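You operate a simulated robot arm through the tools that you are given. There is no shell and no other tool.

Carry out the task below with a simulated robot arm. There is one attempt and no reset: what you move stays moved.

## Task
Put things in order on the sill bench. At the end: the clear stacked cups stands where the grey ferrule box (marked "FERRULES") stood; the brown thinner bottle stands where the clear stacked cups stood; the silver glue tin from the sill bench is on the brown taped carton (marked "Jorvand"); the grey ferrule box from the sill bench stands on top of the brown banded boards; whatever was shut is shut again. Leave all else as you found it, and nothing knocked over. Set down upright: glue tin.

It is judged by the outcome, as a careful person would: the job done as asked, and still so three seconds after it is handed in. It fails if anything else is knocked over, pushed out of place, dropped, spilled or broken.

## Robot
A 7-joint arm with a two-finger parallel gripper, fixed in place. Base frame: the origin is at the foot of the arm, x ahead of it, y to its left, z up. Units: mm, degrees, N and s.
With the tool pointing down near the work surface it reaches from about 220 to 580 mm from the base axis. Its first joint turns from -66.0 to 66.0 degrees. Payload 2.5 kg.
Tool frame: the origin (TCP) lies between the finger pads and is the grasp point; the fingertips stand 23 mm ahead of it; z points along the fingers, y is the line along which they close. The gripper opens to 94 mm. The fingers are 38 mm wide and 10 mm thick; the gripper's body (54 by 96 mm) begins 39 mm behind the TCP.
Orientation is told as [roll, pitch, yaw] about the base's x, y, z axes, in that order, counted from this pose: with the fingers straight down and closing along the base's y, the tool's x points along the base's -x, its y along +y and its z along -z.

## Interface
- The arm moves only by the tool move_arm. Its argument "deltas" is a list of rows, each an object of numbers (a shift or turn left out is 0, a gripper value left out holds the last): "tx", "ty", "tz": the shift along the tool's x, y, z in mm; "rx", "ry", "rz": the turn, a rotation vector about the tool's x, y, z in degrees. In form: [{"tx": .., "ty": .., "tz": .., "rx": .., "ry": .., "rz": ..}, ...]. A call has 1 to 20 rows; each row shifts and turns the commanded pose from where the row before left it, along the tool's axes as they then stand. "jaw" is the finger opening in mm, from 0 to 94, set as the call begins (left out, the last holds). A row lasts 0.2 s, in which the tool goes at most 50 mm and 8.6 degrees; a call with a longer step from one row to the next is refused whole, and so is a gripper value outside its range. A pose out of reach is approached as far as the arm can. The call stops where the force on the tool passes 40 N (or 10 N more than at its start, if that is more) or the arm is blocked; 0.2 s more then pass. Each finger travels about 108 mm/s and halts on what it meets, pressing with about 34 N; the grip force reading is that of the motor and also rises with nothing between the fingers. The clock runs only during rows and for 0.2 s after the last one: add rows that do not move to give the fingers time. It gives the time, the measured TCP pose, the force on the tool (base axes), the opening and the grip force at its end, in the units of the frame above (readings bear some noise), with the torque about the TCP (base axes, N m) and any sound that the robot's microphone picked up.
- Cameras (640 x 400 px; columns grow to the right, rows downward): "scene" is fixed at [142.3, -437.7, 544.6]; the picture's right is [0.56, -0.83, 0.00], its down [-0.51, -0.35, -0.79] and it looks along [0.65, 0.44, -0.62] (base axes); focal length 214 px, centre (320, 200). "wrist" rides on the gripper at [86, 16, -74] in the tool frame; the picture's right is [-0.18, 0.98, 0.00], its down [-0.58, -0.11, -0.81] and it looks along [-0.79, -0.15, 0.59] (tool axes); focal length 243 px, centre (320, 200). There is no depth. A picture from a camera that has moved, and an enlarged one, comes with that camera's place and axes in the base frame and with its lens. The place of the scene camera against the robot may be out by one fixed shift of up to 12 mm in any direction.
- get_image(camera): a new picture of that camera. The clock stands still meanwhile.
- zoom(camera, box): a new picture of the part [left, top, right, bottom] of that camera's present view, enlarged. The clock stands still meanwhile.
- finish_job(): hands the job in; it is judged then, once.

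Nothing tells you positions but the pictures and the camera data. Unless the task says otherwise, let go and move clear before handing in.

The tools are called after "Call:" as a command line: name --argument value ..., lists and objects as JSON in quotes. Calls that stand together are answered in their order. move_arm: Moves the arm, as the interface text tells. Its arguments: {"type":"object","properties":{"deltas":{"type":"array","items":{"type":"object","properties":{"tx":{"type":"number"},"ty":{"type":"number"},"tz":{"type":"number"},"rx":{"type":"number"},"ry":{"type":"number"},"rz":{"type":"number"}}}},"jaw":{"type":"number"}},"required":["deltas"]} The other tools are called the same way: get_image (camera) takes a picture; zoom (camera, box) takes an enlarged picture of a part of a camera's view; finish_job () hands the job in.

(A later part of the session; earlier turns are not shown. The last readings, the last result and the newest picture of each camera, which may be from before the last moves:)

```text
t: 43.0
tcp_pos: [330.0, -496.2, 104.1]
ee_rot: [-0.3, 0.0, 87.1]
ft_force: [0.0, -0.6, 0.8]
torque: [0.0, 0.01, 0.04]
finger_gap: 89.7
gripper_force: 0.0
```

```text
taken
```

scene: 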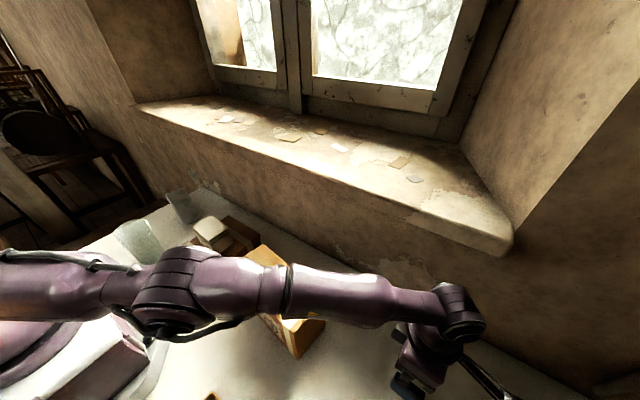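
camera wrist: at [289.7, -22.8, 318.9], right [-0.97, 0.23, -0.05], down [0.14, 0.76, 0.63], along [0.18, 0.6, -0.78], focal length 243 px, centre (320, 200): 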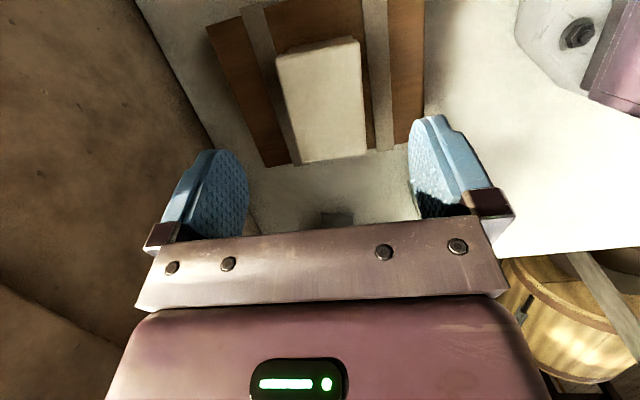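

At z=224 the limit was about r=596. I'll check whether there's more reach at z=104.

Call:
move_arm --deltas '[{"tx": 4}, {"tx": 4}, {"tx": 4}, {"tx": 4}, {}, {}]'

```text
t: 44.4
tcp_pos: [324.5, -506.7, 104.7]
ee_rot: [-0.3, 0.0, 87.1]
ft_force: [-0.4, 0.3, 0.0]
torque: [-0.02, -0.02, 0.04]
finger_gap: 89.9
gripper_force: 0.1
out of reach, approached as far as the arm can: row 3
```

It reaches about r=602 at z≈104, enough for the drop spot at r≈599. I'll head back, rise and travel over to the cups.

Call:
move_arm --deltas '[{"tx": -15}, {"tx": -20, "tz": -30}, {"tx": -20, "tz": -30}, {"tx": -20, "tz": -30}, {"tx": -20, "tz": -30}, {"tx": -30, "ty": 1.6}, {"tx": -30, "ty": 1.6}, {"tx": -30, "ty": 1.6}, {"tx": -30, "ty": 1.6}, {"tx": -30, "ty": 1.6}, {"tx": -30, "ty": 1.6}, {"tx": -30, "ty": 1.6}, {"tx": -30, "ty": 1.6}, {"tx": -30, "ty": 1.6}, {"tx": -30, "ty": 1.6}, {"tx": -30, "ty": 1.6}, {"tx": -30, "ty": 1.6}, {"tx": -30, "ty": 1.6}, {"tx": -30, "ty": 1.6}, {}]'

Call:
move_arm --deltas '[{"rz": 7.4}, {"rz": 7.4}, {"rz": 7.4}, {"rz": 7.4}, {"rz": 7.4}, {}]'

```text
t: 46.4
tcp_pos: [410.4, -427.8, 237.6]
ee_rot: [0.9, 0.4, 86.1]
ft_force: [-27.1, 14.0, 1.4]
torque: [-0.67, -1.53, 1.23]
finger_gap: 77.2
gripper_force: 0.1
out of reach, approached as far as the arm can: row 1, 2, 3, 4, 5, 6, 7, 8, 9
stopped in row 9: the force on the tool passed its limit at 47 N (the readings are from after the stop); the commanded pose is now the measured one
```

```text
t: 46.8
tcp_pos: [408.2, -427.6, 238.1]
ee_rot: [1.2, 0.3, 78.8]
ft_force: [-27.9, 14.5, 2.2]
torque: [-0.72, -1.51, 1.1]
finger_gap: 76.4
gripper_force: 0.0
stopped in row 2: the force on the tool passed its limit at 42 N (the readings are from after the stop); the commanded pose is now the measured one
```

The arm got stuck at full stretch and swung sideways into something, likely the sill nose. I'll stop and look before anything else.

Call:
get_image --camera "scene"

Call:
get_image --camera "wrist"

Call:
zoom --camera "scene" --box '[330, 150, 530, 350]'

```text
taken
```

scene: 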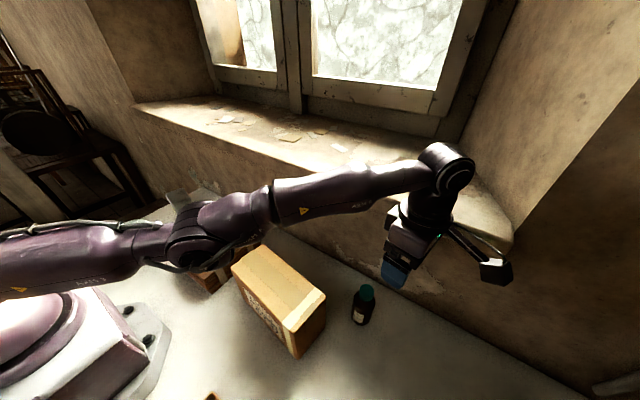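

```text
taken
camera wrist: at [377.9, -507.9, 312.8], right [-0.93, 0.37, 0.02], down [0.24, 0.55, 0.8], along [0.29, 0.75, -0.6], focal length 243 px, centre (320, 200)
```

wrist: 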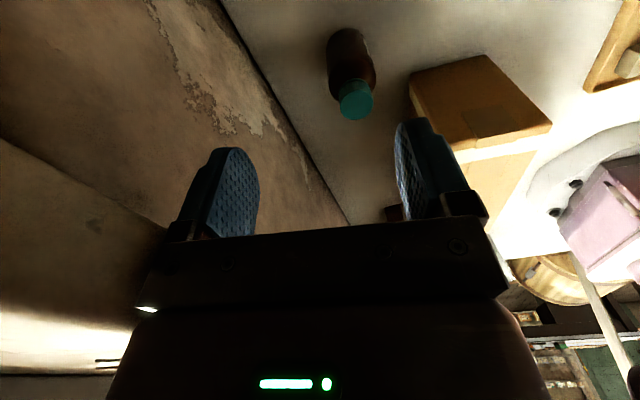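

```text
2.00 times, centred on (430, 250) of scene
camera zoom: at [142.2, -437.6, 544.6], right [0.56, -0.83, 0.0], down [-0.51, -0.35, -0.79], along [0.65, 0.44, -0.62], focal length 429 px, centre (100, 100)
```

zoom: 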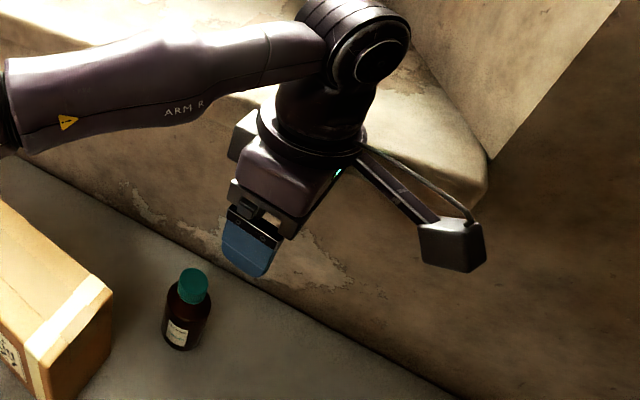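

A finger is resting against the sill nose at about 30 N, and nothing movable was hit. I'll back away along the arm's swing direction in small steps.

Call:
move_arm --deltas '[{"tx": 4.1, "ty": 2.9}, {"tx": 8.3, "ty": 5.75}, {"tx": 8.3, "ty": 5.75}, {}]'

```text
t: 47.8
tcp_pos: [393.1, -444.3, 236.7]
ee_rot: [0.8, 0.4, 78.7]
ft_force: [0.5, -0.5, -0.1]
torque: [0.02, -0.01, 0.0]
finger_gap: 90.0
gripper_force: 0.1
```

Free again with zero force. Now I'll try a small inward radial retraction to get off full stretch.

Call:
move_arm --deltas '[{"tx": -6.1, "ty": 7.9}, {"tx": -6.1, "ty": 7.9}, {"tx": -6.1, "ty": 7.9}, {}]'

```text
t: 48.8
tcp_pos: [390.5, -443.3, 241.9]
ee_rot: [0.9, 0.4, 78.8]
ft_force: [0.2, 0.0, -0.3]
torque: [0.0, -0.01, 0.01]
finger_gap: 90.0
gripper_force: 0.0
out of reach, approached as far as the arm can: row 1, 2, 3
```

The solver struggles at full stretch. There is more slack lower down, so I'll descend in open air (staying above the bottle's height) and then retract.

Call:
move_arm --deltas '[{"tz": 10}, {"tz": 10}, {"tz": 10}, {"tz": 10}, {"tz": 10}, {"tz": 10}, {}]'

```text
t: 50.4
tcp_pos: [396.7, -448.3, 183.8]
ee_rot: [1.0, 0.2, 78.8]
ft_force: [-1.0, 0.2, 0.5]
torque: [0.01, -0.02, -0.01]
finger_gap: 90.1
gripper_force: 0.1
out of reach, approached as far as the arm can: row 2, 6
```

Call:
move_arm --deltas '[{"tx": 12, "ty": 9.1}, {"tx": 12, "ty": 9.1}, {"tx": 12, "ty": 9.1}, {"tx": 12, "ty": 9.1}, {}]'

Call:
move_arm --deltas '[{"tz": 10}, {"tz": 10}, {"tz": 10}, {"tz": 10}, {"tz": 10}, {}]'

```text
t: 51.6
tcp_pos: [350.0, -487.8, 180.5]
ee_rot: [1.0, 0.4, 78.8]
ft_force: [0.5, 0.7, 0.5]
torque: [-0.02, 0.01, 0.01]
finger_gap: 89.9
gripper_force: 0.1
```

```text
t: 53.0
tcp_pos: [350.5, -488.8, 131.6]
ee_rot: [0.9, 0.4, 78.8]
ft_force: [0.0, 0.0, 0.7]
torque: [0.0, 0.02, 0.01]
finger_gap: 89.9
gripper_force: 0.1
```

Call:
move_arm --deltas '[{"tx": -3.4, "ty": 3.6}, {"tx": -3.4, "ty": 3.6}, {}]'

```text
t: 53.8
tcp_pos: [344.8, -482.1, 133.0]
ee_rot: [0.8, 0.3, 78.8]
ft_force: [0.1, -0.4, -0.1]
torque: [0.0, 0.01, -0.01]
finger_gap: 90.1
gripper_force: 0.1
```

The arm moves freely again. I'll retract inward and rise, clear of the bottle and carton.

Call:
move_arm --deltas '[{"tx": -6.8, "ty": 7.2}, {"tx": -10.2, "ty": 10.8, "tz": -5}, {"tx": -10.2, "ty": 10.8, "tz": -10}, {"tx": -10.2, "ty": 10.8, "tz": -10}, {"tx": -10.2, "ty": 10.8, "tz": -10}, {"tx": -10.2, "ty": 10.8, "tz": -10}, {"tx": -10.2, "ty": 10.8, "tz": -15}, {"tx": -10.2, "ty": 10.8, "tz": -15}, {"tx": -10.2, "ty": 10.8, "tz": -15}, {}]'

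Call:
get_image --camera "scene"

```text
t: 56.0
tcp_pos: [270.7, -375.1, 226.0]
ee_rot: [0.9, 0.4, 78.8]
ft_force: [0.0, 0.6, -0.3]
torque: [0.01, -0.02, -0.02]
finger_gap: 89.9
gripper_force: 0.1
```

```text
taken
```

scene: 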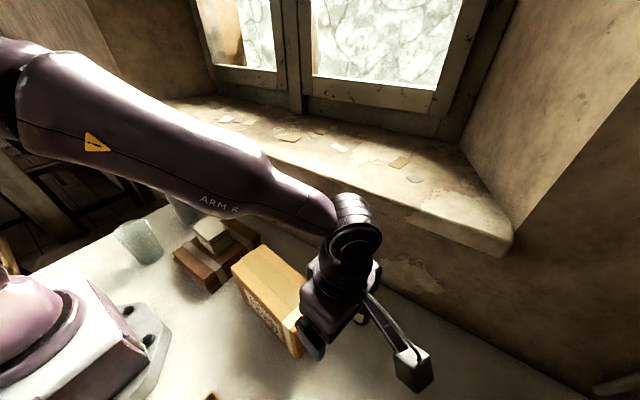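

The arm is in a normal posture again and everything still stands. I'll level the tool, set yaw to about 50° and travel to above the cups. I'll use a 12° outward tilt for them so there's reach margin at the drop spot.

Call:
move_arm --deltas '[{"rx": 0.9, "ry": -0.4}, {"rz": 7.3}, {"rz": 7.3}, {"rz": 7.3}, {"rz": 7.3}, {"tx": -25.4, "ty": 18.4, "tz": -2.5}, {"tx": -25.4, "ty": 18.4, "tz": -2.5}, {"tx": -25.4, "ty": 18.4, "tz": -2.5}, {"tx": -25.4, "ty": 18.4, "tz": -2.5}, {"tx": -25.4, "ty": 18.4, "tz": -2.5}, {"tx": -25.4, "ty": 18.4, "tz": -2.5}, {"tx": -25.4, "ty": 18.4, "tz": -2.5}, {"tx": -25.4, "ty": 18.4, "tz": -2.5}, {"tx": -25.4, "ty": 18.4, "tz": -2.5}, {"tx": -25.4, "ty": 18.4, "tz": -2.5}, {"tx": -25.4, "ty": 18.4, "tz": -2.5}, {"tx": -25.4, "ty": 18.4, "tz": -2.5}, {}]' --jaw 94

```text
t: 59.8
tcp_pos: [299.5, 0.8, 253.2]
ee_rot: [-0.1, 0.0, 49.6]
ft_force: [-0.1, -0.6, -0.7]
torque: [0.02, -0.01, 0.0]
finger_gap: 93.9
gripper_force: 0.1
```

Call:
move_arm --deltas '[{"tx": -10.6, "ty": 25.4, "tz": 3.3}, {"tx": -10.6, "ty": 25.4, "tz": 3.3}, {"tx": -10.6, "ty": 25.4, "tz": 3.3}, {"tx": -10.6, "ty": 25.4, "tz": 3.3}, {"tx": -10.6, "ty": 25.4, "tz": 3.3}, {"tx": -10.6, "ty": 25.4, "tz": 3.3}, {"tx": -10.6, "ty": 25.4, "tz": 3.3}, {"tx": -10.6, "ty": 25.4, "tz": 3.3}, {"tx": -10.6, "ty": 25.4, "tz": 3.3}, {"ry": -6}, {"ry": -6}, {}]'

Call:
get_image --camera "wrist"

Call:
get_image --camera "scene"

```text
t: 62.4
tcp_pos: [188.1, 219.7, 222.2]
ee_rot: [-0.1, -12.1, 49.6]
ft_force: [-0.7, 0.2, 0.4]
torque: [-0.02, 0.0, 0.0]
finger_gap: 93.8
gripper_force: 0.1
```

```text
taken
camera wrist: at [111.0, 155.1, 277.3], right [-0.63, 0.77, 0.04], down [0.34, 0.23, 0.91], along [0.7, 0.59, -0.41], focal length 243 px, centre (320, 200)
```

wrist: 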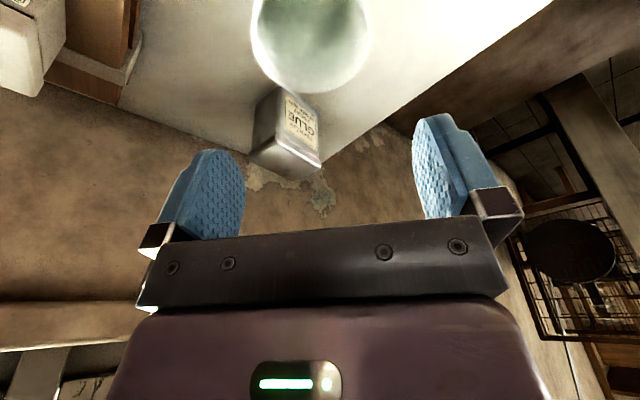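

```text
taken
```

scene: 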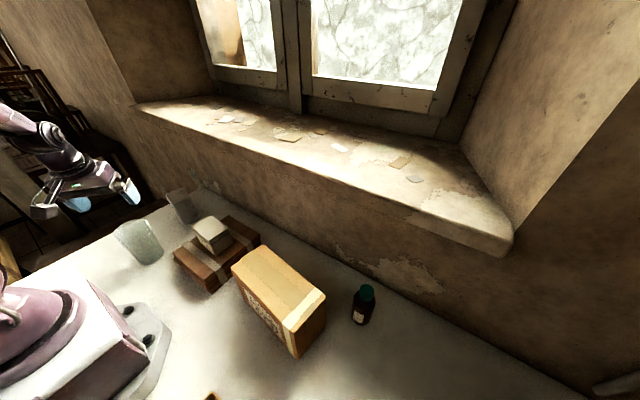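

The cups are centred laterally between the fingers. Descending to the grip height.

Call:
move_arm --deltas '[{"tx": 4.16, "tz": 19.6}, {"tx": 4.16, "tz": 19.6}, {"tx": 4.16, "tz": 19.6}, {"tx": 4.16, "tz": 19.6}, {"tx": 3.1, "tz": 14.7}, {"tx": 3.1, "tz": 14.7}, {}]'

Call:
get_image --camera "wrist"

Call:
zoom --camera "scene" --box '[80, 160, 220, 290]'

```text
t: 64.0
tcp_pos: [189.0, 220.3, 113.2]
ee_rot: [0.0, -12.0, 49.5]
ft_force: [0.0, 0.7, -0.2]
torque: [0.01, 0.0, -0.03]
finger_gap: 94.1
gripper_force: 0.0
```

```text
taken
camera wrist: at [111.9, 155.8, 168.2], right [-0.63, 0.77, 0.04], down [0.34, 0.23, 0.91], along [0.7, 0.59, -0.41], focal length 243 px, centre (320, 200)
```

wrist: 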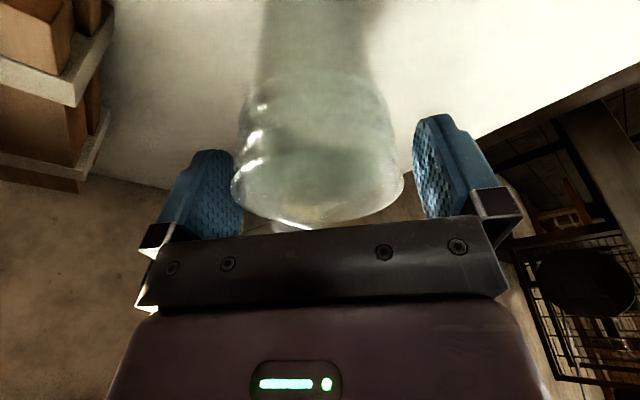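

```text
3.08 times, centred on (150, 225) of scene
camera zoom: at [142.3, -437.7, 544.6], right [0.56, -0.83, 0.0], down [-0.51, -0.35, -0.79], along [0.65, 0.44, -0.62], focal length 660 px, centre (843, 123)
```

zoom: 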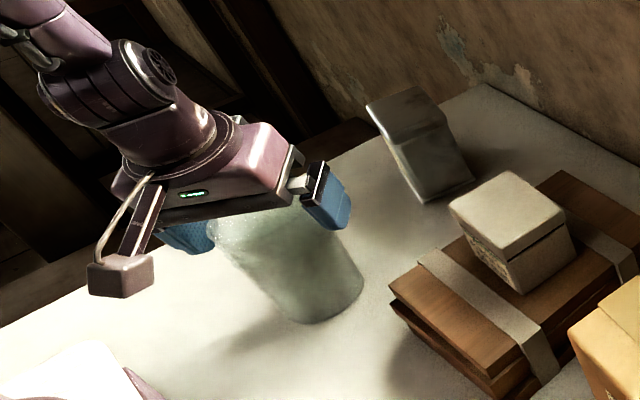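

Call:
zoom --camera "wrist" --box '[160, 60, 480, 260]'

```text
2.00 times, centred on (320, 160) of wrist
camera zoom: at [111.9, 155.8, 168.2], right [-0.63, 0.77, 0.04], down [0.34, 0.23, 0.91], along [0.7, 0.59, -0.41], focal length 485 px, centre (320, 280)
```

zoom: 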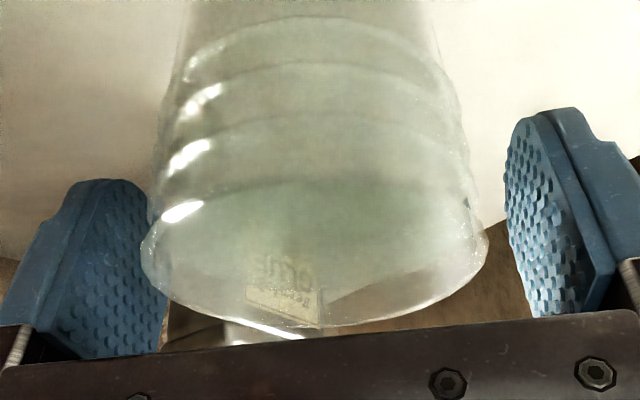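

It is a stack of four cups, with rims at about z=127, 115, 104 and 92. I'll go 11 mm lower so the pads also catch the outer cup's rim, leaving about 5 mm under the palm.

Call:
move_arm --deltas '[{"tx": 1.15, "tz": 5.4}, {"tx": 1.15, "tz": 5.4}, {}, {}]'

Call:
zoom --camera "wrist" --box '[160, 60, 480, 260]'

```text
t: 65.0
tcp_pos: [188.4, 220.7, 103.7]
ee_rot: [-0.1, -12.0, 49.7]
ft_force: [0.0, 0.1, 0.4]
torque: [-0.02, 0.03, -0.02]
finger_gap: 94.0
gripper_force: 0.0
```

```text
2.00 times, centred on (320, 160) of wrist
camera zoom: at [111.6, 155.5, 157.1], right [-0.63, 0.77, 0.04], down [0.34, 0.23, 0.91], along [0.7, 0.59, -0.41], focal length 485 px, centre (320, 280)
```

zoom: 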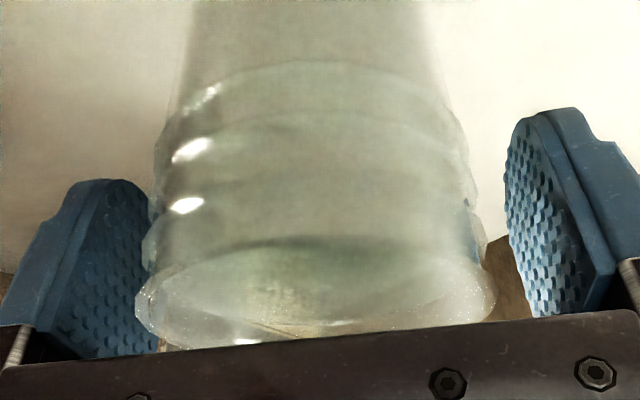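

The stack sits about 3–4 mm off toward one finger. I'll shift to centre it, then close.

Call:
move_arm --deltas '[{"ty": -3.3}, {}, {}]'

Call:
zoom --camera "wrist" --box '[160, 60, 480, 260]'

```text
t: 65.8
tcp_pos: [190.9, 218.4, 102.4]
ee_rot: [0.0, -12.0, 49.5]
ft_force: [0.4, -1.0, 0.3]
torque: [-0.03, -0.04, 0.02]
finger_gap: 93.9
gripper_force: 0.0
```

```text
2.00 times, centred on (320, 160) of wrist
camera zoom: at [114.6, 153.1, 156.8], right [-0.63, 0.77, 0.04], down [0.34, 0.23, 0.91], along [0.7, 0.59, -0.41], focal length 485 px, centre (320, 280)
```

zoom: 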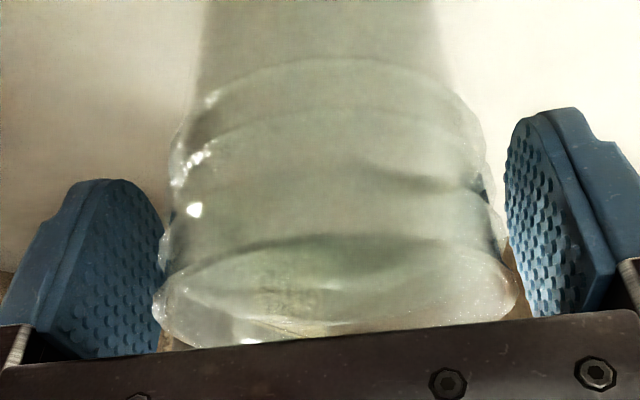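

Centred now. Closing on the stack.

Call:
move_arm --deltas '[{}, {}, {}, {}]' --jaw 60

Call:
zoom --camera "wrist" --box '[160, 60, 480, 260]'

```text
t: 66.8
tcp_pos: [192.5, 218.6, 102.1]
ee_rot: [0.1, -12.0, 49.7]
ft_force: [-0.6, -0.2, 0.3]
torque: [0.02, -0.01, 0.0]
finger_gap: 75.0
gripper_force: 34.2
```

```text
2.00 times, centred on (320, 160) of wrist
camera zoom: at [114.6, 153.1, 156.9], right [-0.63, 0.77, 0.04], down [0.34, 0.23, 0.91], along [0.7, 0.59, -0.41], focal length 485 px, centre (320, 280)
```

zoom: 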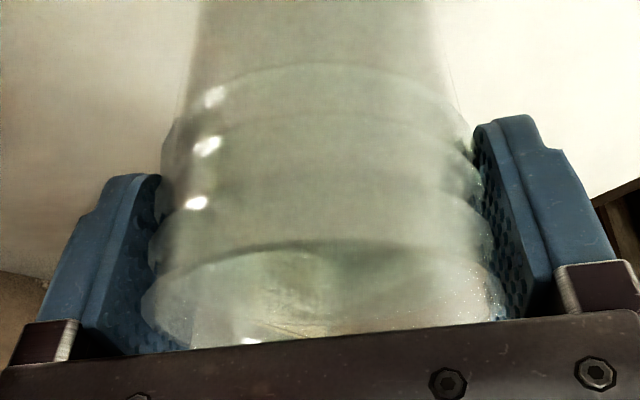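

Gripped at 75 mm across. I'll lift slowly by about 12 mm and verify that all four cups come along.

Call:
move_arm --deltas '[{"tx": -0.4, "tz": -2}, {"tx": -0.6, "tz": -3}, {"tx": -0.6, "tz": -3}, {"tx": -0.8, "tz": -4}, {}, {}]'

Call:
zoom --camera "wrist" --box '[160, 60, 480, 260]'

Call:
zoom --camera "scene" --box '[80, 160, 220, 290]'

```text
t: 68.2
tcp_pos: [191.2, 219.0, 113.5]
ee_rot: [0.0, -12.0, 49.6]
ft_force: [0.8, 0.6, -0.6]
torque: [-0.03, -0.02, 0.02]
finger_gap: 75.3
gripper_force: 33.8
```

```text
2.00 times, centred on (320, 160) of wrist
camera zoom: at [113.8, 153.6, 169.2], right [-0.63, 0.77, 0.04], down [0.34, 0.23, 0.91], along [0.7, 0.59, -0.41], focal length 485 px, centre (320, 280)
```

zoom: 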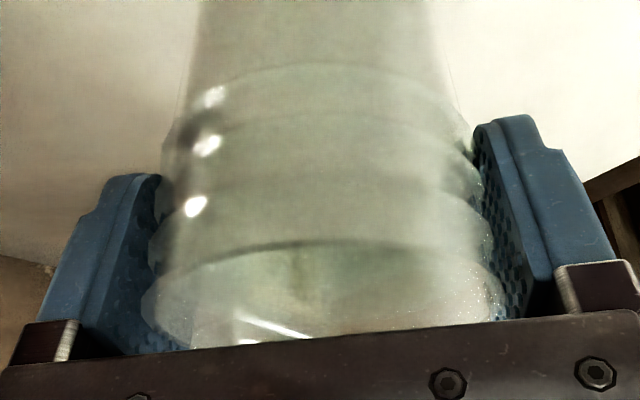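

```text
3.08 times, centred on (150, 225) of scene
camera zoom: at [142.3, -437.7, 544.6], right [0.56, -0.83, 0.0], down [-0.51, -0.35, -0.79], along [0.65, 0.44, -0.62], focal length 660 px, centre (843, 123)
```

zoom: 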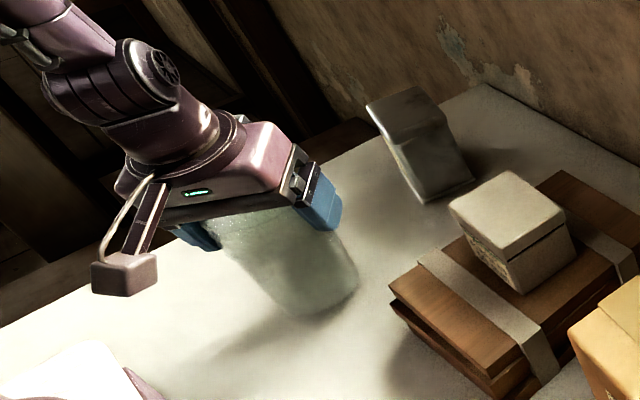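

The stack moves with the gripper. I'll lift to carrying height.

Call:
move_arm --deltas '[{"tx": -2.1, "tz": -9.8}, {"tx": -4.16, "tz": -19.56}, {"tx": -4.16, "tz": -19.56}, {"tx": -4.16, "tz": -19.56}, {"tx": -4.16, "tz": -19.56}, {"tx": -4.16, "tz": -19.56}, {"tx": -4.16, "tz": -19.56}, {"tx": -4.16, "tz": -19.56}, {"tx": -2.1, "tz": -9.8}, {}]'

Call:
get_image --camera "wrist"

Call:
get_image --camera "scene"

```text
t: 70.4
tcp_pos: [190.4, 218.3, 274.2]
ee_rot: [0.0, -12.0, 49.6]
ft_force: [0.3, -0.7, -0.3]
torque: [0.02, 0.01, 0.01]
finger_gap: 74.7
gripper_force: 34.2
```

```text
taken
camera wrist: at [113.8, 152.7, 329.2], right [-0.63, 0.77, 0.04], down [0.34, 0.23, 0.91], along [0.7, 0.59, -0.41], focal length 243 px, centre (320, 200)
```

wrist: 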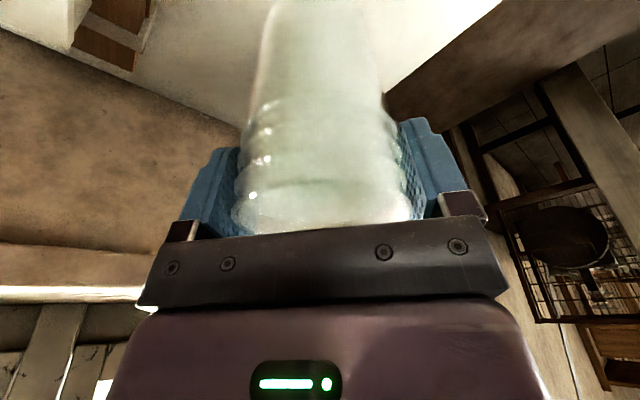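

```text
taken
```

scene: 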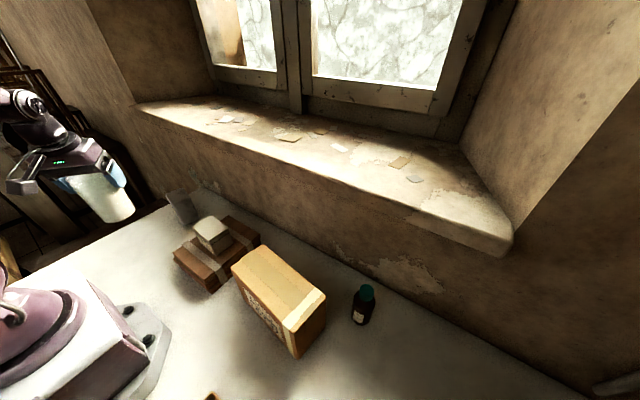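

The whole stack is held. I'll swing it around the base in an arc at this height, rotating about the vertical so the cups stay level.

Call:
move_arm --deltas '[{"ty": -15, "rx": 0.61, "rz": 2.88}, {"ty": -29.75, "rx": 1.222, "rz": 5.75}, {"ty": -29.75, "rx": 1.222, "rz": 5.75}, {"ty": -29.75, "rx": 1.222, "rz": 5.75}, {"ty": -29.75, "rx": 1.222, "rz": 5.75}, {"ty": -29.75, "rx": 1.222, "rz": 5.75}, {"ty": -29.75, "rx": 1.222, "rz": 5.75}, {"ty": -29.75, "rx": 1.222, "rz": 5.75}, {"ty": -15, "rx": 0.61, "rz": 2.88}, {}]'

```text
t: 72.6
tcp_pos: [302.7, 13.5, 275.0]
ee_rot: [0.0, -12.0, 2.4]
ft_force: [0.0, -0.2, -0.8]
torque: [0.01, 0.0, 0.01]
finger_gap: 74.9
gripper_force: 33.7
```

Call:
move_arm --deltas '[{"ty": -15.5, "rx": 0.61, "rz": 2.88}, {"ty": -31, "rx": 1.222, "rz": 5.75}, {"ty": -31, "rx": 1.222, "rz": 5.75}, {"ty": -31, "rx": 1.222, "rz": 5.75}, {"ty": -31, "rx": 1.222, "rz": 5.75}, {"ty": -31, "rx": 1.222, "rz": 5.75}, {"ty": -31, "rx": 1.222, "rz": 5.75}, {"ty": -31, "rx": 1.222, "rz": 5.75}, {"ty": -31, "rx": 1.222, "rz": 5.75}, {"ty": -31, "rx": 1.222, "rz": 5.75}, {"ty": -15.5, "rx": 0.61, "rz": 2.88}, {}]'

Call:
get_image --camera "scene"

Call:
get_image --camera "wrist"

```text
t: 75.2
tcp_pos: [183.2, -255.7, 273.8]
ee_rot: [0.1, -12.0, -56.4]
ft_force: [-0.5, 0.4, -0.5]
torque: [0.01, 0.01, 0.02]
finger_gap: 74.8
gripper_force: 34.0
```

```text
taken
```

scene: 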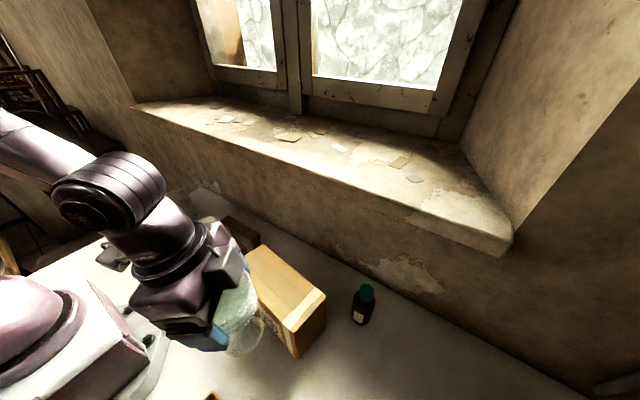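

```text
taken
camera wrist: at [140.8, -163.0, 329.0], right [0.92, 0.4, 0.04], down [0.13, -0.39, 0.91], along [0.38, -0.83, -0.41], focal length 243 px, centre (320, 200)
```

wrist: 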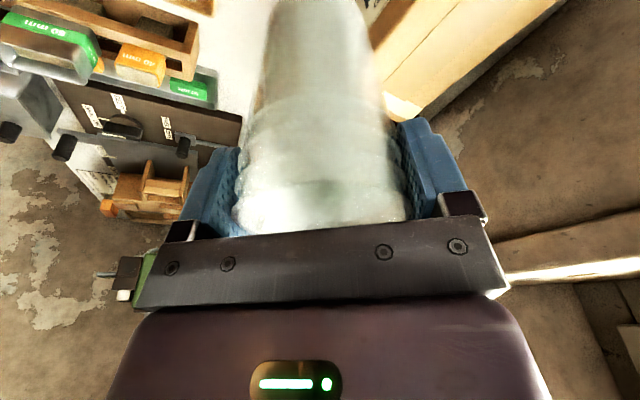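

I'm at r≈315 in the right direction. I'll extend outward horizontally over the carton corner, then lower.

Call:
move_arm --deltas '[{"tx": -12.5, "ty": -0.6, "tz": 2.65}, {"tx": -25, "ty": -1.1, "tz": 5.3}, {"tx": -25, "ty": -1.1, "tz": 5.3}, {"tx": -25, "ty": -1.1, "tz": 5.3}, {"tx": -25, "ty": -1.1, "tz": 5.3}, {"tx": -25, "ty": -1.1, "tz": 5.3}, {"tx": -25, "ty": -1.1, "tz": 5.3}, {"tx": -25, "ty": -1.1, "tz": 5.3}, {"tx": -25, "ty": -1.1, "tz": 5.3}, {"tx": -25, "ty": -1.1, "tz": 5.3}, {"tx": -12.5, "ty": -0.6, "tz": 2.65}, {}]'

Call:
get_image --camera "scene"

```text
t: 77.8
tcp_pos: [315.5, -474.1, 275.8]
ee_rot: [0.0, -12.0, -56.2]
ft_force: [0.7, 0.5, -1.5]
torque: [0.02, 0.0, -0.01]
finger_gap: 75.1
gripper_force: 33.6
```

```text
taken
```

scene: 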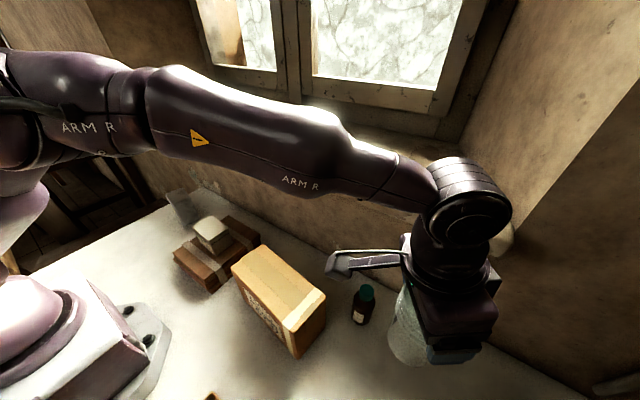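

The path is clear. I'll descend along the tool axis to just above the bench.

Call:
move_arm --deltas '[{"tz": 12}, {"tz": 24}, {"tz": 24}, {"tz": 24}, {"tz": 24}, {"tz": 24}, {"tz": 17, "ty": -2}, {}, {}]'

Call:
get_image --camera "scene"

Call:
get_image --camera "wrist"

```text
t: 79.8
tcp_pos: [332.2, -501.9, 129.7]
ee_rot: [0.1, -12.0, -56.2]
ft_force: [0.6, 1.0, -0.8]
torque: [-0.01, 0.02, -0.02]
finger_gap: 74.8
gripper_force: 34.0
```

```text
taken
```

scene: 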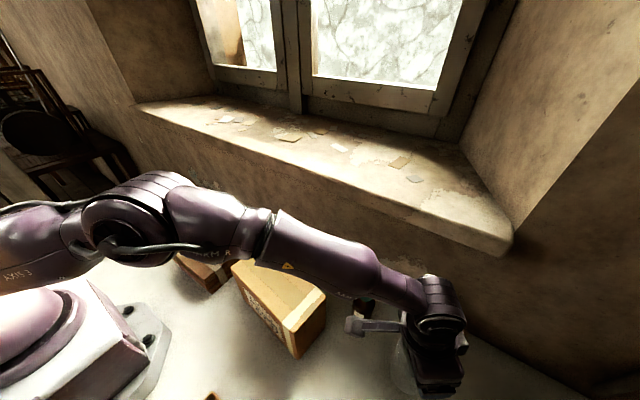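

```text
taken
camera wrist: at [287.9, -409.0, 184.3], right [0.92, 0.4, 0.04], down [0.13, -0.39, 0.91], along [0.38, -0.83, -0.41], focal length 243 px, centre (320, 200)
```

wrist: 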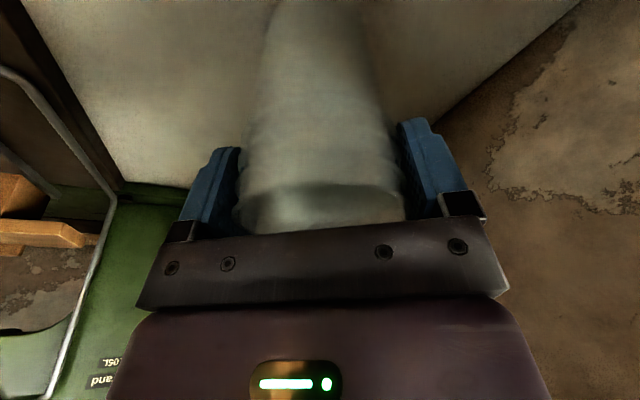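

Call:
move_arm --deltas '[{"tx": 2.08, "tz": 9.8}, {"tx": 1.66, "tz": 7.8}, {"tx": 1.04, "tz": 4.9}, {}, {}]'

```text
t: 81.0
tcp_pos: [329.9, -500.9, 107.2]
ee_rot: [0.1, -12.0, -56.2]
ft_force: [-0.3, -0.9, -0.2]
torque: [-0.04, 0.02, 0.04]
finger_gap: 74.7
gripper_force: 34.0
```

Call:
move_arm --deltas '[{"tx": 0.42, "tz": 1.96}, {}, {}]'

Call:
move_arm --deltas '[{"tx": 0.31, "tz": 1.47}, {}, {}]'

```text
t: 81.8
tcp_pos: [332.0, -501.3, 104.1]
ee_rot: [0.1, -11.9, -56.2]
ft_force: [-1.0, 0.2, 0.7]
torque: [0.02, 0.03, 0.01]
finger_gap: 74.8
gripper_force: 33.7
```

```text
t: 82.6
tcp_pos: [330.8, -501.0, 102.7]
ee_rot: [0.1, -12.1, -56.2]
ft_force: [-0.2, -0.2, -0.8]
torque: [0.02, -0.02, 0.0]
finger_gap: 75.0
gripper_force: 33.7
```

Call:
move_arm --deltas '[{"tx": 0.21, "tz": 0.98}, {}, {}]'

Call:
move_arm --deltas '[{"tx": 0.21, "tz": 0.98}, {}, {}]'

```text
t: 83.4
tcp_pos: [331.0, -501.2, 101.2]
ee_rot: [0.0, -12.1, -56.1]
ft_force: [1.1, 0.6, 2.9]
torque: [-0.01, 0.05, 0.01]
finger_gap: 74.7
gripper_force: 33.7
```

```text
t: 84.2
tcp_pos: [330.6, -502.9, 102.5]
ee_rot: [0.0, -12.1, -56.2]
ft_force: [-1.1, 3.5, 11.4]
torque: [0.0, 0.33, -0.06]
finger_gap: 74.8
gripper_force: 33.8
```

Contact with the bench is made. I'll ease off by just under a millimetre and release.

Call:
move_arm --deltas '[{"tx": -0.17, "tz": -0.8}, {}, {}]'

Call:
move_arm --deltas '[{}, {}, {}]' --jaw 94

Call:
get_image --camera "wrist"

```text
t: 85.0
tcp_pos: [331.2, -502.2, 101.9]
ee_rot: [0.1, -12.0, -56.2]
ft_force: [1.5, -0.8, 5.1]
torque: [-0.3, -0.01, 0.05]
finger_gap: 75.1
gripper_force: 34.0
```

```text
t: 85.8
tcp_pos: [330.5, -501.4, 102.2]
ee_rot: [0.0, -12.0, -56.2]
ft_force: [-0.5, -0.4, -0.7]
torque: [-0.01, -0.01, 0.03]
finger_gap: 93.7
gripper_force: 0.2
```

```text
taken
camera wrist: at [288.2, -408.7, 156.6], right [0.92, 0.4, 0.04], down [0.13, -0.39, 0.91], along [0.38, -0.83, -0.41], focal length 243 px, centre (320, 200)
```

wrist: 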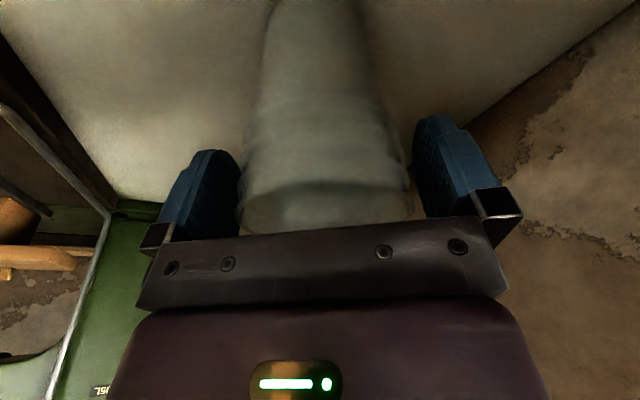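

Released. Raising straight up off the cups.

Call:
move_arm --deltas '[{"tx": -1.04, "tz": -4.9}, {"tx": -2.1, "tz": -9.8}, {"tx": -3.1, "tz": -14.7}, {"tx": -4.16, "tz": -19.56}, {"tx": -4.16, "tz": -19.56}, {"tx": -4.16, "tz": -19.56}, {}]'

Call:
get_image --camera "wrist"

Call:
get_image --camera "scene"

```text
t: 87.4
tcp_pos: [329.6, -500.8, 193.1]
ee_rot: [0.1, -12.0, -56.2]
ft_force: [0.4, -0.3, -0.5]
torque: [0.03, 0.0, 0.01]
finger_gap: 94.1
gripper_force: 0.1
```

```text
taken
camera wrist: at [287.7, -407.8, 248.1], right [0.92, 0.4, 0.04], down [0.13, -0.39, 0.91], along [0.38, -0.83, -0.41], focal length 243 px, centre (320, 200)
```

wrist: 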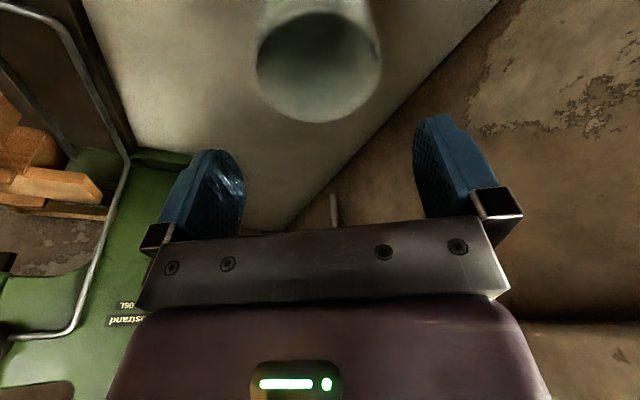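

```text
taken
```

scene: 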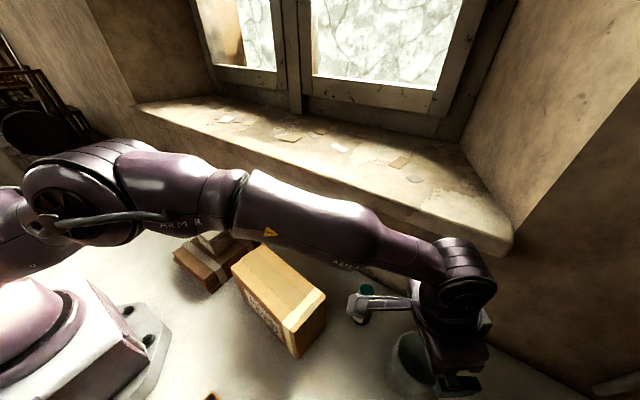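

The cups stand at about [330, -497], right where the ferrule box was. Next is the bottle; I'll back off to a side view so I can measure its shoulder and cap before gripping.

Call:
move_arm --deltas '[{"tx": 21.6, "ty": 11.9, "tz": -5.9}, {"tx": 21.6, "ty": 11.9, "tz": -5.9}, {"tx": 21.6, "ty": 11.9, "tz": -5.9}, {"tx": 21.6, "ty": 11.9, "tz": -5.9}, {"tx": 21.6, "ty": 11.9, "tz": -5.9}, {"tx": 21.6, "ty": 11.9, "tz": -5.9}, {"tx": 21.6, "ty": 11.9, "tz": -5.9}, {"tx": 21.6, "ty": 11.9, "tz": -5.9}, {"rx": -1.27, "rz": -5.97}, {"rx": -1.27, "rz": -5.97}, {}]'

Call:
get_image --camera "wrist"

Call:
get_image --camera "scene"

```text
t: 89.8
tcp_pos: [309.8, -300.5, 202.1]
ee_rot: [0.1, -11.9, -43.8]
ft_force: [-0.2, 0.5, 0.0]
torque: [-0.01, -0.01, 0.02]
finger_gap: 94.0
gripper_force: 0.1
```

```text
taken
camera wrist: at [249.0, -218.5, 256.9], right [0.81, 0.58, 0.04], down [0.21, -0.36, 0.91], along [0.54, -0.73, -0.41], focal length 243 px, centre (320, 200)
```

wrist: 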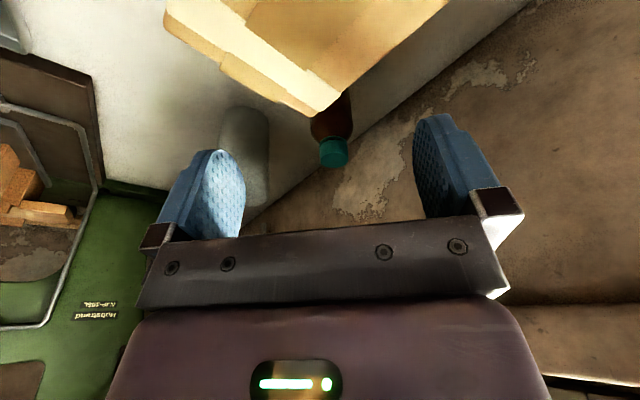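

```text
taken
```

scene: 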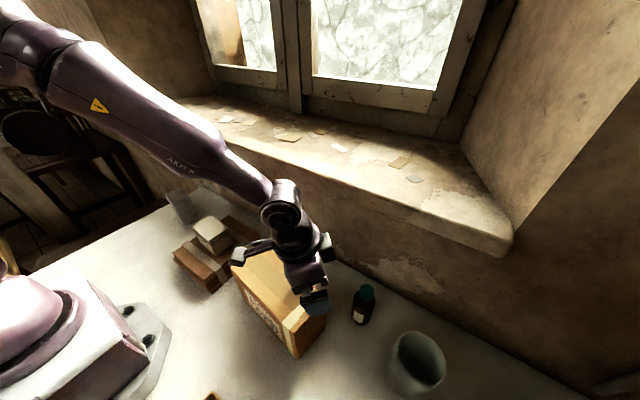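

Scene view confirms the cups are standing in the ferrule box's spot. I'll zoom on the bottle from both cameras.

Call:
zoom --camera "scene" --box '[335, 275, 395, 335]'

Call:
zoom --camera "wrist" --box '[280, 80, 390, 180]'

```text
6.67 times, centred on (365, 305) of scene
camera zoom: at [142.3, -437.7, 544.6], right [0.56, -0.83, 0.0], down [-0.51, -0.35, -0.79], along [0.65, 0.44, -0.62], focal length 1430 px, centre (20, -500)
```

zoom: 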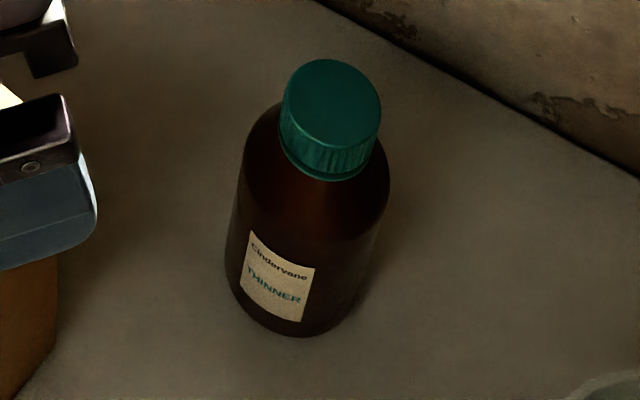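

```text
4.00 times, centred on (335, 130) of wrist
camera zoom: at [249.0, -218.5, 256.9], right [0.81, 0.58, 0.04], down [0.21, -0.36, 0.91], along [0.54, -0.73, -0.41], focal length 970 px, centre (260, 480)
```

zoom: 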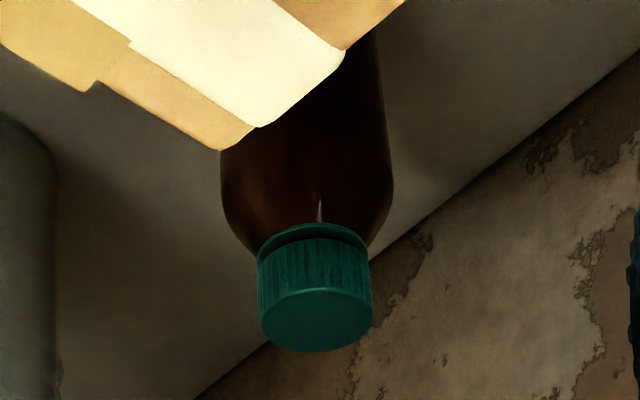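

The bottle: height about 117, body about 47 mm wide and straight up to z≈77, cap from about 97 up, at [388, -376]. I'll use a smaller 8° tilt to stay clear of the sill, and grip the upper body at TCP z≈88.

Call:
move_arm --deltas '[{"ry": 4}, {"tx": -26.5, "ty": -0.1, "tz": 6.8}, {"tx": -26.5, "ty": -0.1, "tz": 6.8}, {"tx": -26.5, "ty": -0.1, "tz": 6.8}, {"tx": -26.5, "ty": -0.1, "tz": 6.8}, {}]'

Call:
get_image --camera "wrist"

Call:
get_image --camera "scene"

```text
t: 91.2
tcp_pos: [388.3, -378.0, 191.7]
ee_rot: [0.1, -8.1, -44.0]
ft_force: [0.3, -0.5, 0.4]
torque: [0.01, -0.01, -0.01]
finger_gap: 94.0
gripper_force: 0.0
```

```text
taken
camera wrist: at [330.6, -298.3, 252.8], right [0.81, 0.58, 0.03], down [0.26, -0.4, 0.88], along [0.52, -0.71, -0.48], focal length 243 px, centre (320, 200)
```

wrist: 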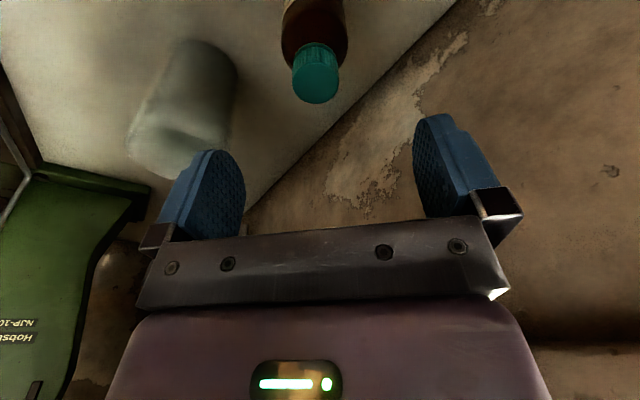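

```text
taken
```

scene: 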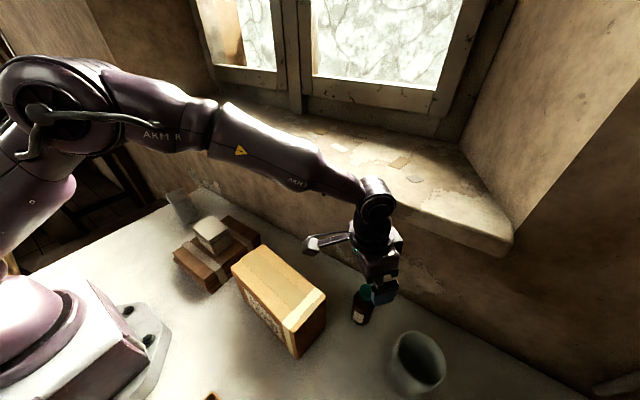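

Descending here would put the wrist camera over the carton. I'll rotate to yaw 0 so the camera sits in the open area on the -x side, and the lean also keeps the wrist off the sill.

Call:
move_arm --deltas '[{"rx": -1.03, "rz": -7.26}, {"rx": -1.03, "rz": -7.26}, {"rx": -1.03, "rz": -7.26}, {"rx": -1.03, "rz": -7.26}, {"rx": -1.03, "rz": -7.26}, {"rx": -1.03, "rz": -7.26}, {}]'

Call:
get_image --camera "wrist"

Call:
get_image --camera "scene"

```text
t: 92.8
tcp_pos: [389.5, -375.2, 191.3]
ee_rot: [0.1, -8.1, 0.2]
ft_force: [0.0, 0.2, -0.3]
torque: [0.01, 0.01, 0.02]
finger_gap: 93.8
gripper_force: 0.1
```

```text
taken
camera wrist: at [292.6, -358.8, 251.9], right [0.18, 0.98, 0.03], down [0.46, -0.11, 0.88], along [0.87, -0.15, -0.47], focal length 243 px, centre (320, 200)
```

wrist: 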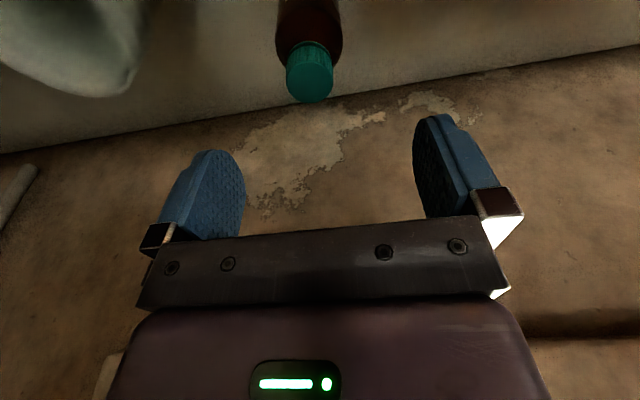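

```text
taken
```

scene: 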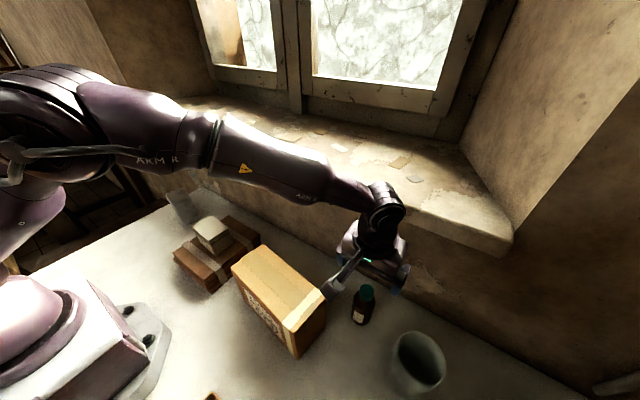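

The bottle is centred apart from about 3.5 mm in y, which I'll correct. Descending partway.

Call:
move_arm --deltas '[{"ty": -3.5}, {"tx": 2.8, "tz": 19.8}, {"tx": 2.8, "tz": 19.8}, {"tx": 2.8, "tz": 19.8}, {"tx": 1.4, "tz": 9.9}, {"tx": 1.4, "tz": 9.9}, {}]'

Call:
get_image --camera "wrist"

Call:
zoom --camera "scene" --box '[270, 170, 450, 350]'

```text
t: 94.4
tcp_pos: [388.8, -379.2, 109.7]
ee_rot: [0.0, -8.1, 0.0]
ft_force: [0.4, 0.6, -0.1]
torque: [-0.03, -0.01, -0.02]
finger_gap: 94.0
gripper_force: 0.1
```

```text
taken
camera wrist: at [292.7, -362.8, 171.5], right [0.18, 0.98, 0.03], down [0.46, -0.11, 0.88], along [0.87, -0.15, -0.47], focal length 243 px, centre (320, 200)
```

wrist: 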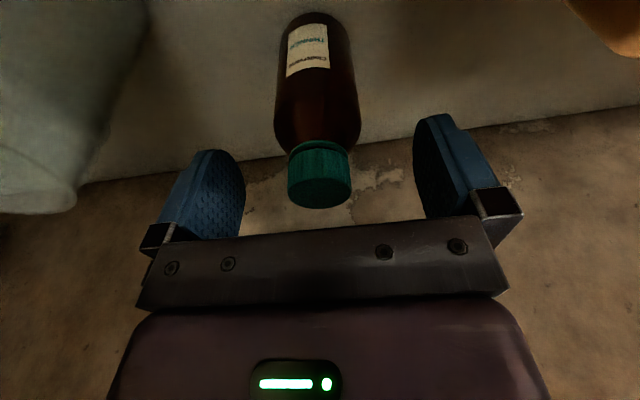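

```text
2.22 times, centred on (360, 260) of scene
camera zoom: at [142.3, -437.7, 544.6], right [0.56, -0.83, 0.0], down [-0.51, -0.35, -0.79], along [0.65, 0.44, -0.62], focal length 477 px, centre (231, 67)
```

zoom: 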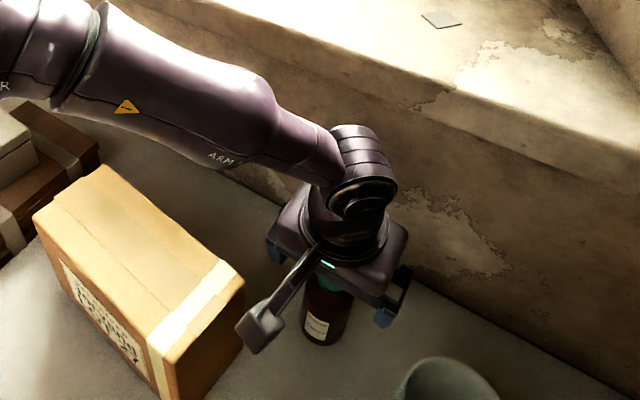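

Well centred; the cap top is at about z=118. Lowering the last 23 mm.

Call:
move_arm --deltas '[{"tx": 1.4, "tz": 9.9}, {"tx": 1.2, "tz": 8.2}, {"tx": 0.7, "tz": 5}, {}, {}]'

Call:
get_image --camera "wrist"

```text
t: 95.6
tcp_pos: [388.5, -378.3, 86.5]
ee_rot: [0.1, -8.1, 0.0]
ft_force: [-0.3, 0.1, -0.8]
torque: [-0.02, -0.03, 0.0]
finger_gap: 93.8
gripper_force: 0.0
```

```text
taken
camera wrist: at [292.2, -362.8, 148.4], right [0.18, 0.98, 0.03], down [0.46, -0.11, 0.88], along [0.87, -0.15, -0.47], focal length 243 px, centre (320, 200)
```

wrist: 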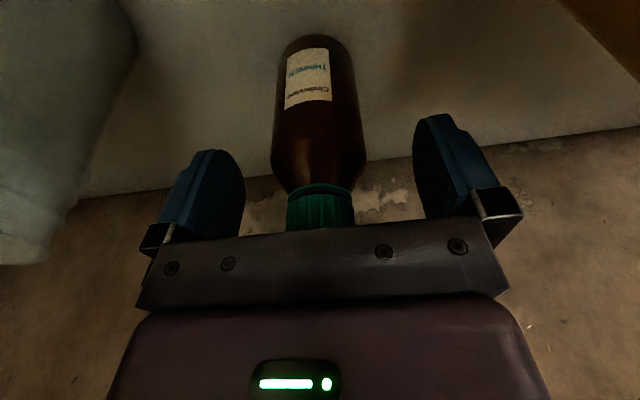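

Clear of the cap. Closing on the upper body.

Call:
move_arm --deltas '[{}, {}, {}, {}]' --jaw 30

Call:
get_image --camera "wrist"

```text
t: 96.6
tcp_pos: [387.6, -379.5, 87.6]
ee_rot: [0.1, -8.1, 0.1]
ft_force: [0.5, -1.5, 0.0]
torque: [-0.04, -0.01, 0.0]
finger_gap: 47.0
gripper_force: 34.0
```

```text
taken
camera wrist: at [292.2, -362.8, 148.6], right [0.18, 0.98, 0.03], down [0.46, -0.11, 0.88], along [0.87, -0.15, -0.47], focal length 243 px, centre (320, 200)
```

wrist: 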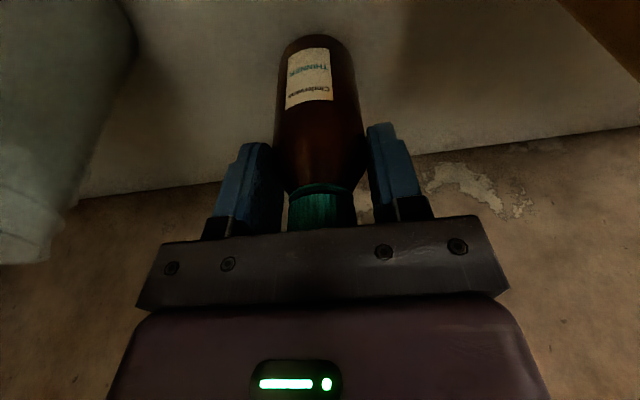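

Gripped at 47 mm on the body. Lifting slowly to test the hold.

Call:
move_arm --deltas '[{"tx": -0.14, "tz": -1}, {"tx": -0.28, "tz": -2}, {"tx": -0.42, "tz": -3}, {"tx": -0.42, "tz": -3}, {}, {}]'

Call:
get_image --camera "wrist"

```text
t: 98.0
tcp_pos: [388.2, -378.8, 96.2]
ee_rot: [0.1, -8.1, 0.0]
ft_force: [-1.1, 0.4, -1.7]
torque: [-0.05, 0.02, 0.03]
finger_gap: 47.2
gripper_force: 34.1
```

```text
taken
camera wrist: at [292.0, -362.2, 157.1], right [0.18, 0.98, 0.03], down [0.46, -0.11, 0.88], along [0.87, -0.15, -0.47], focal length 243 px, centre (320, 200)
```

wrist: 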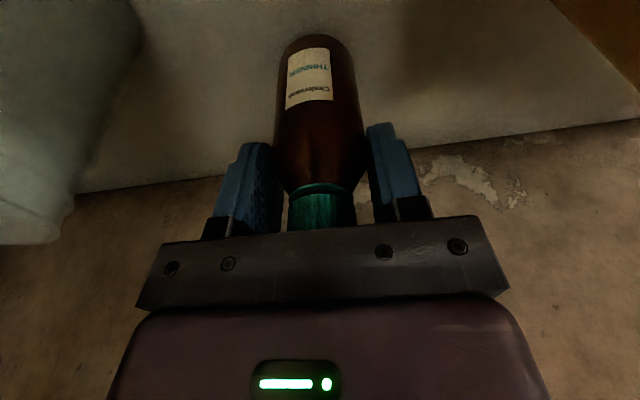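

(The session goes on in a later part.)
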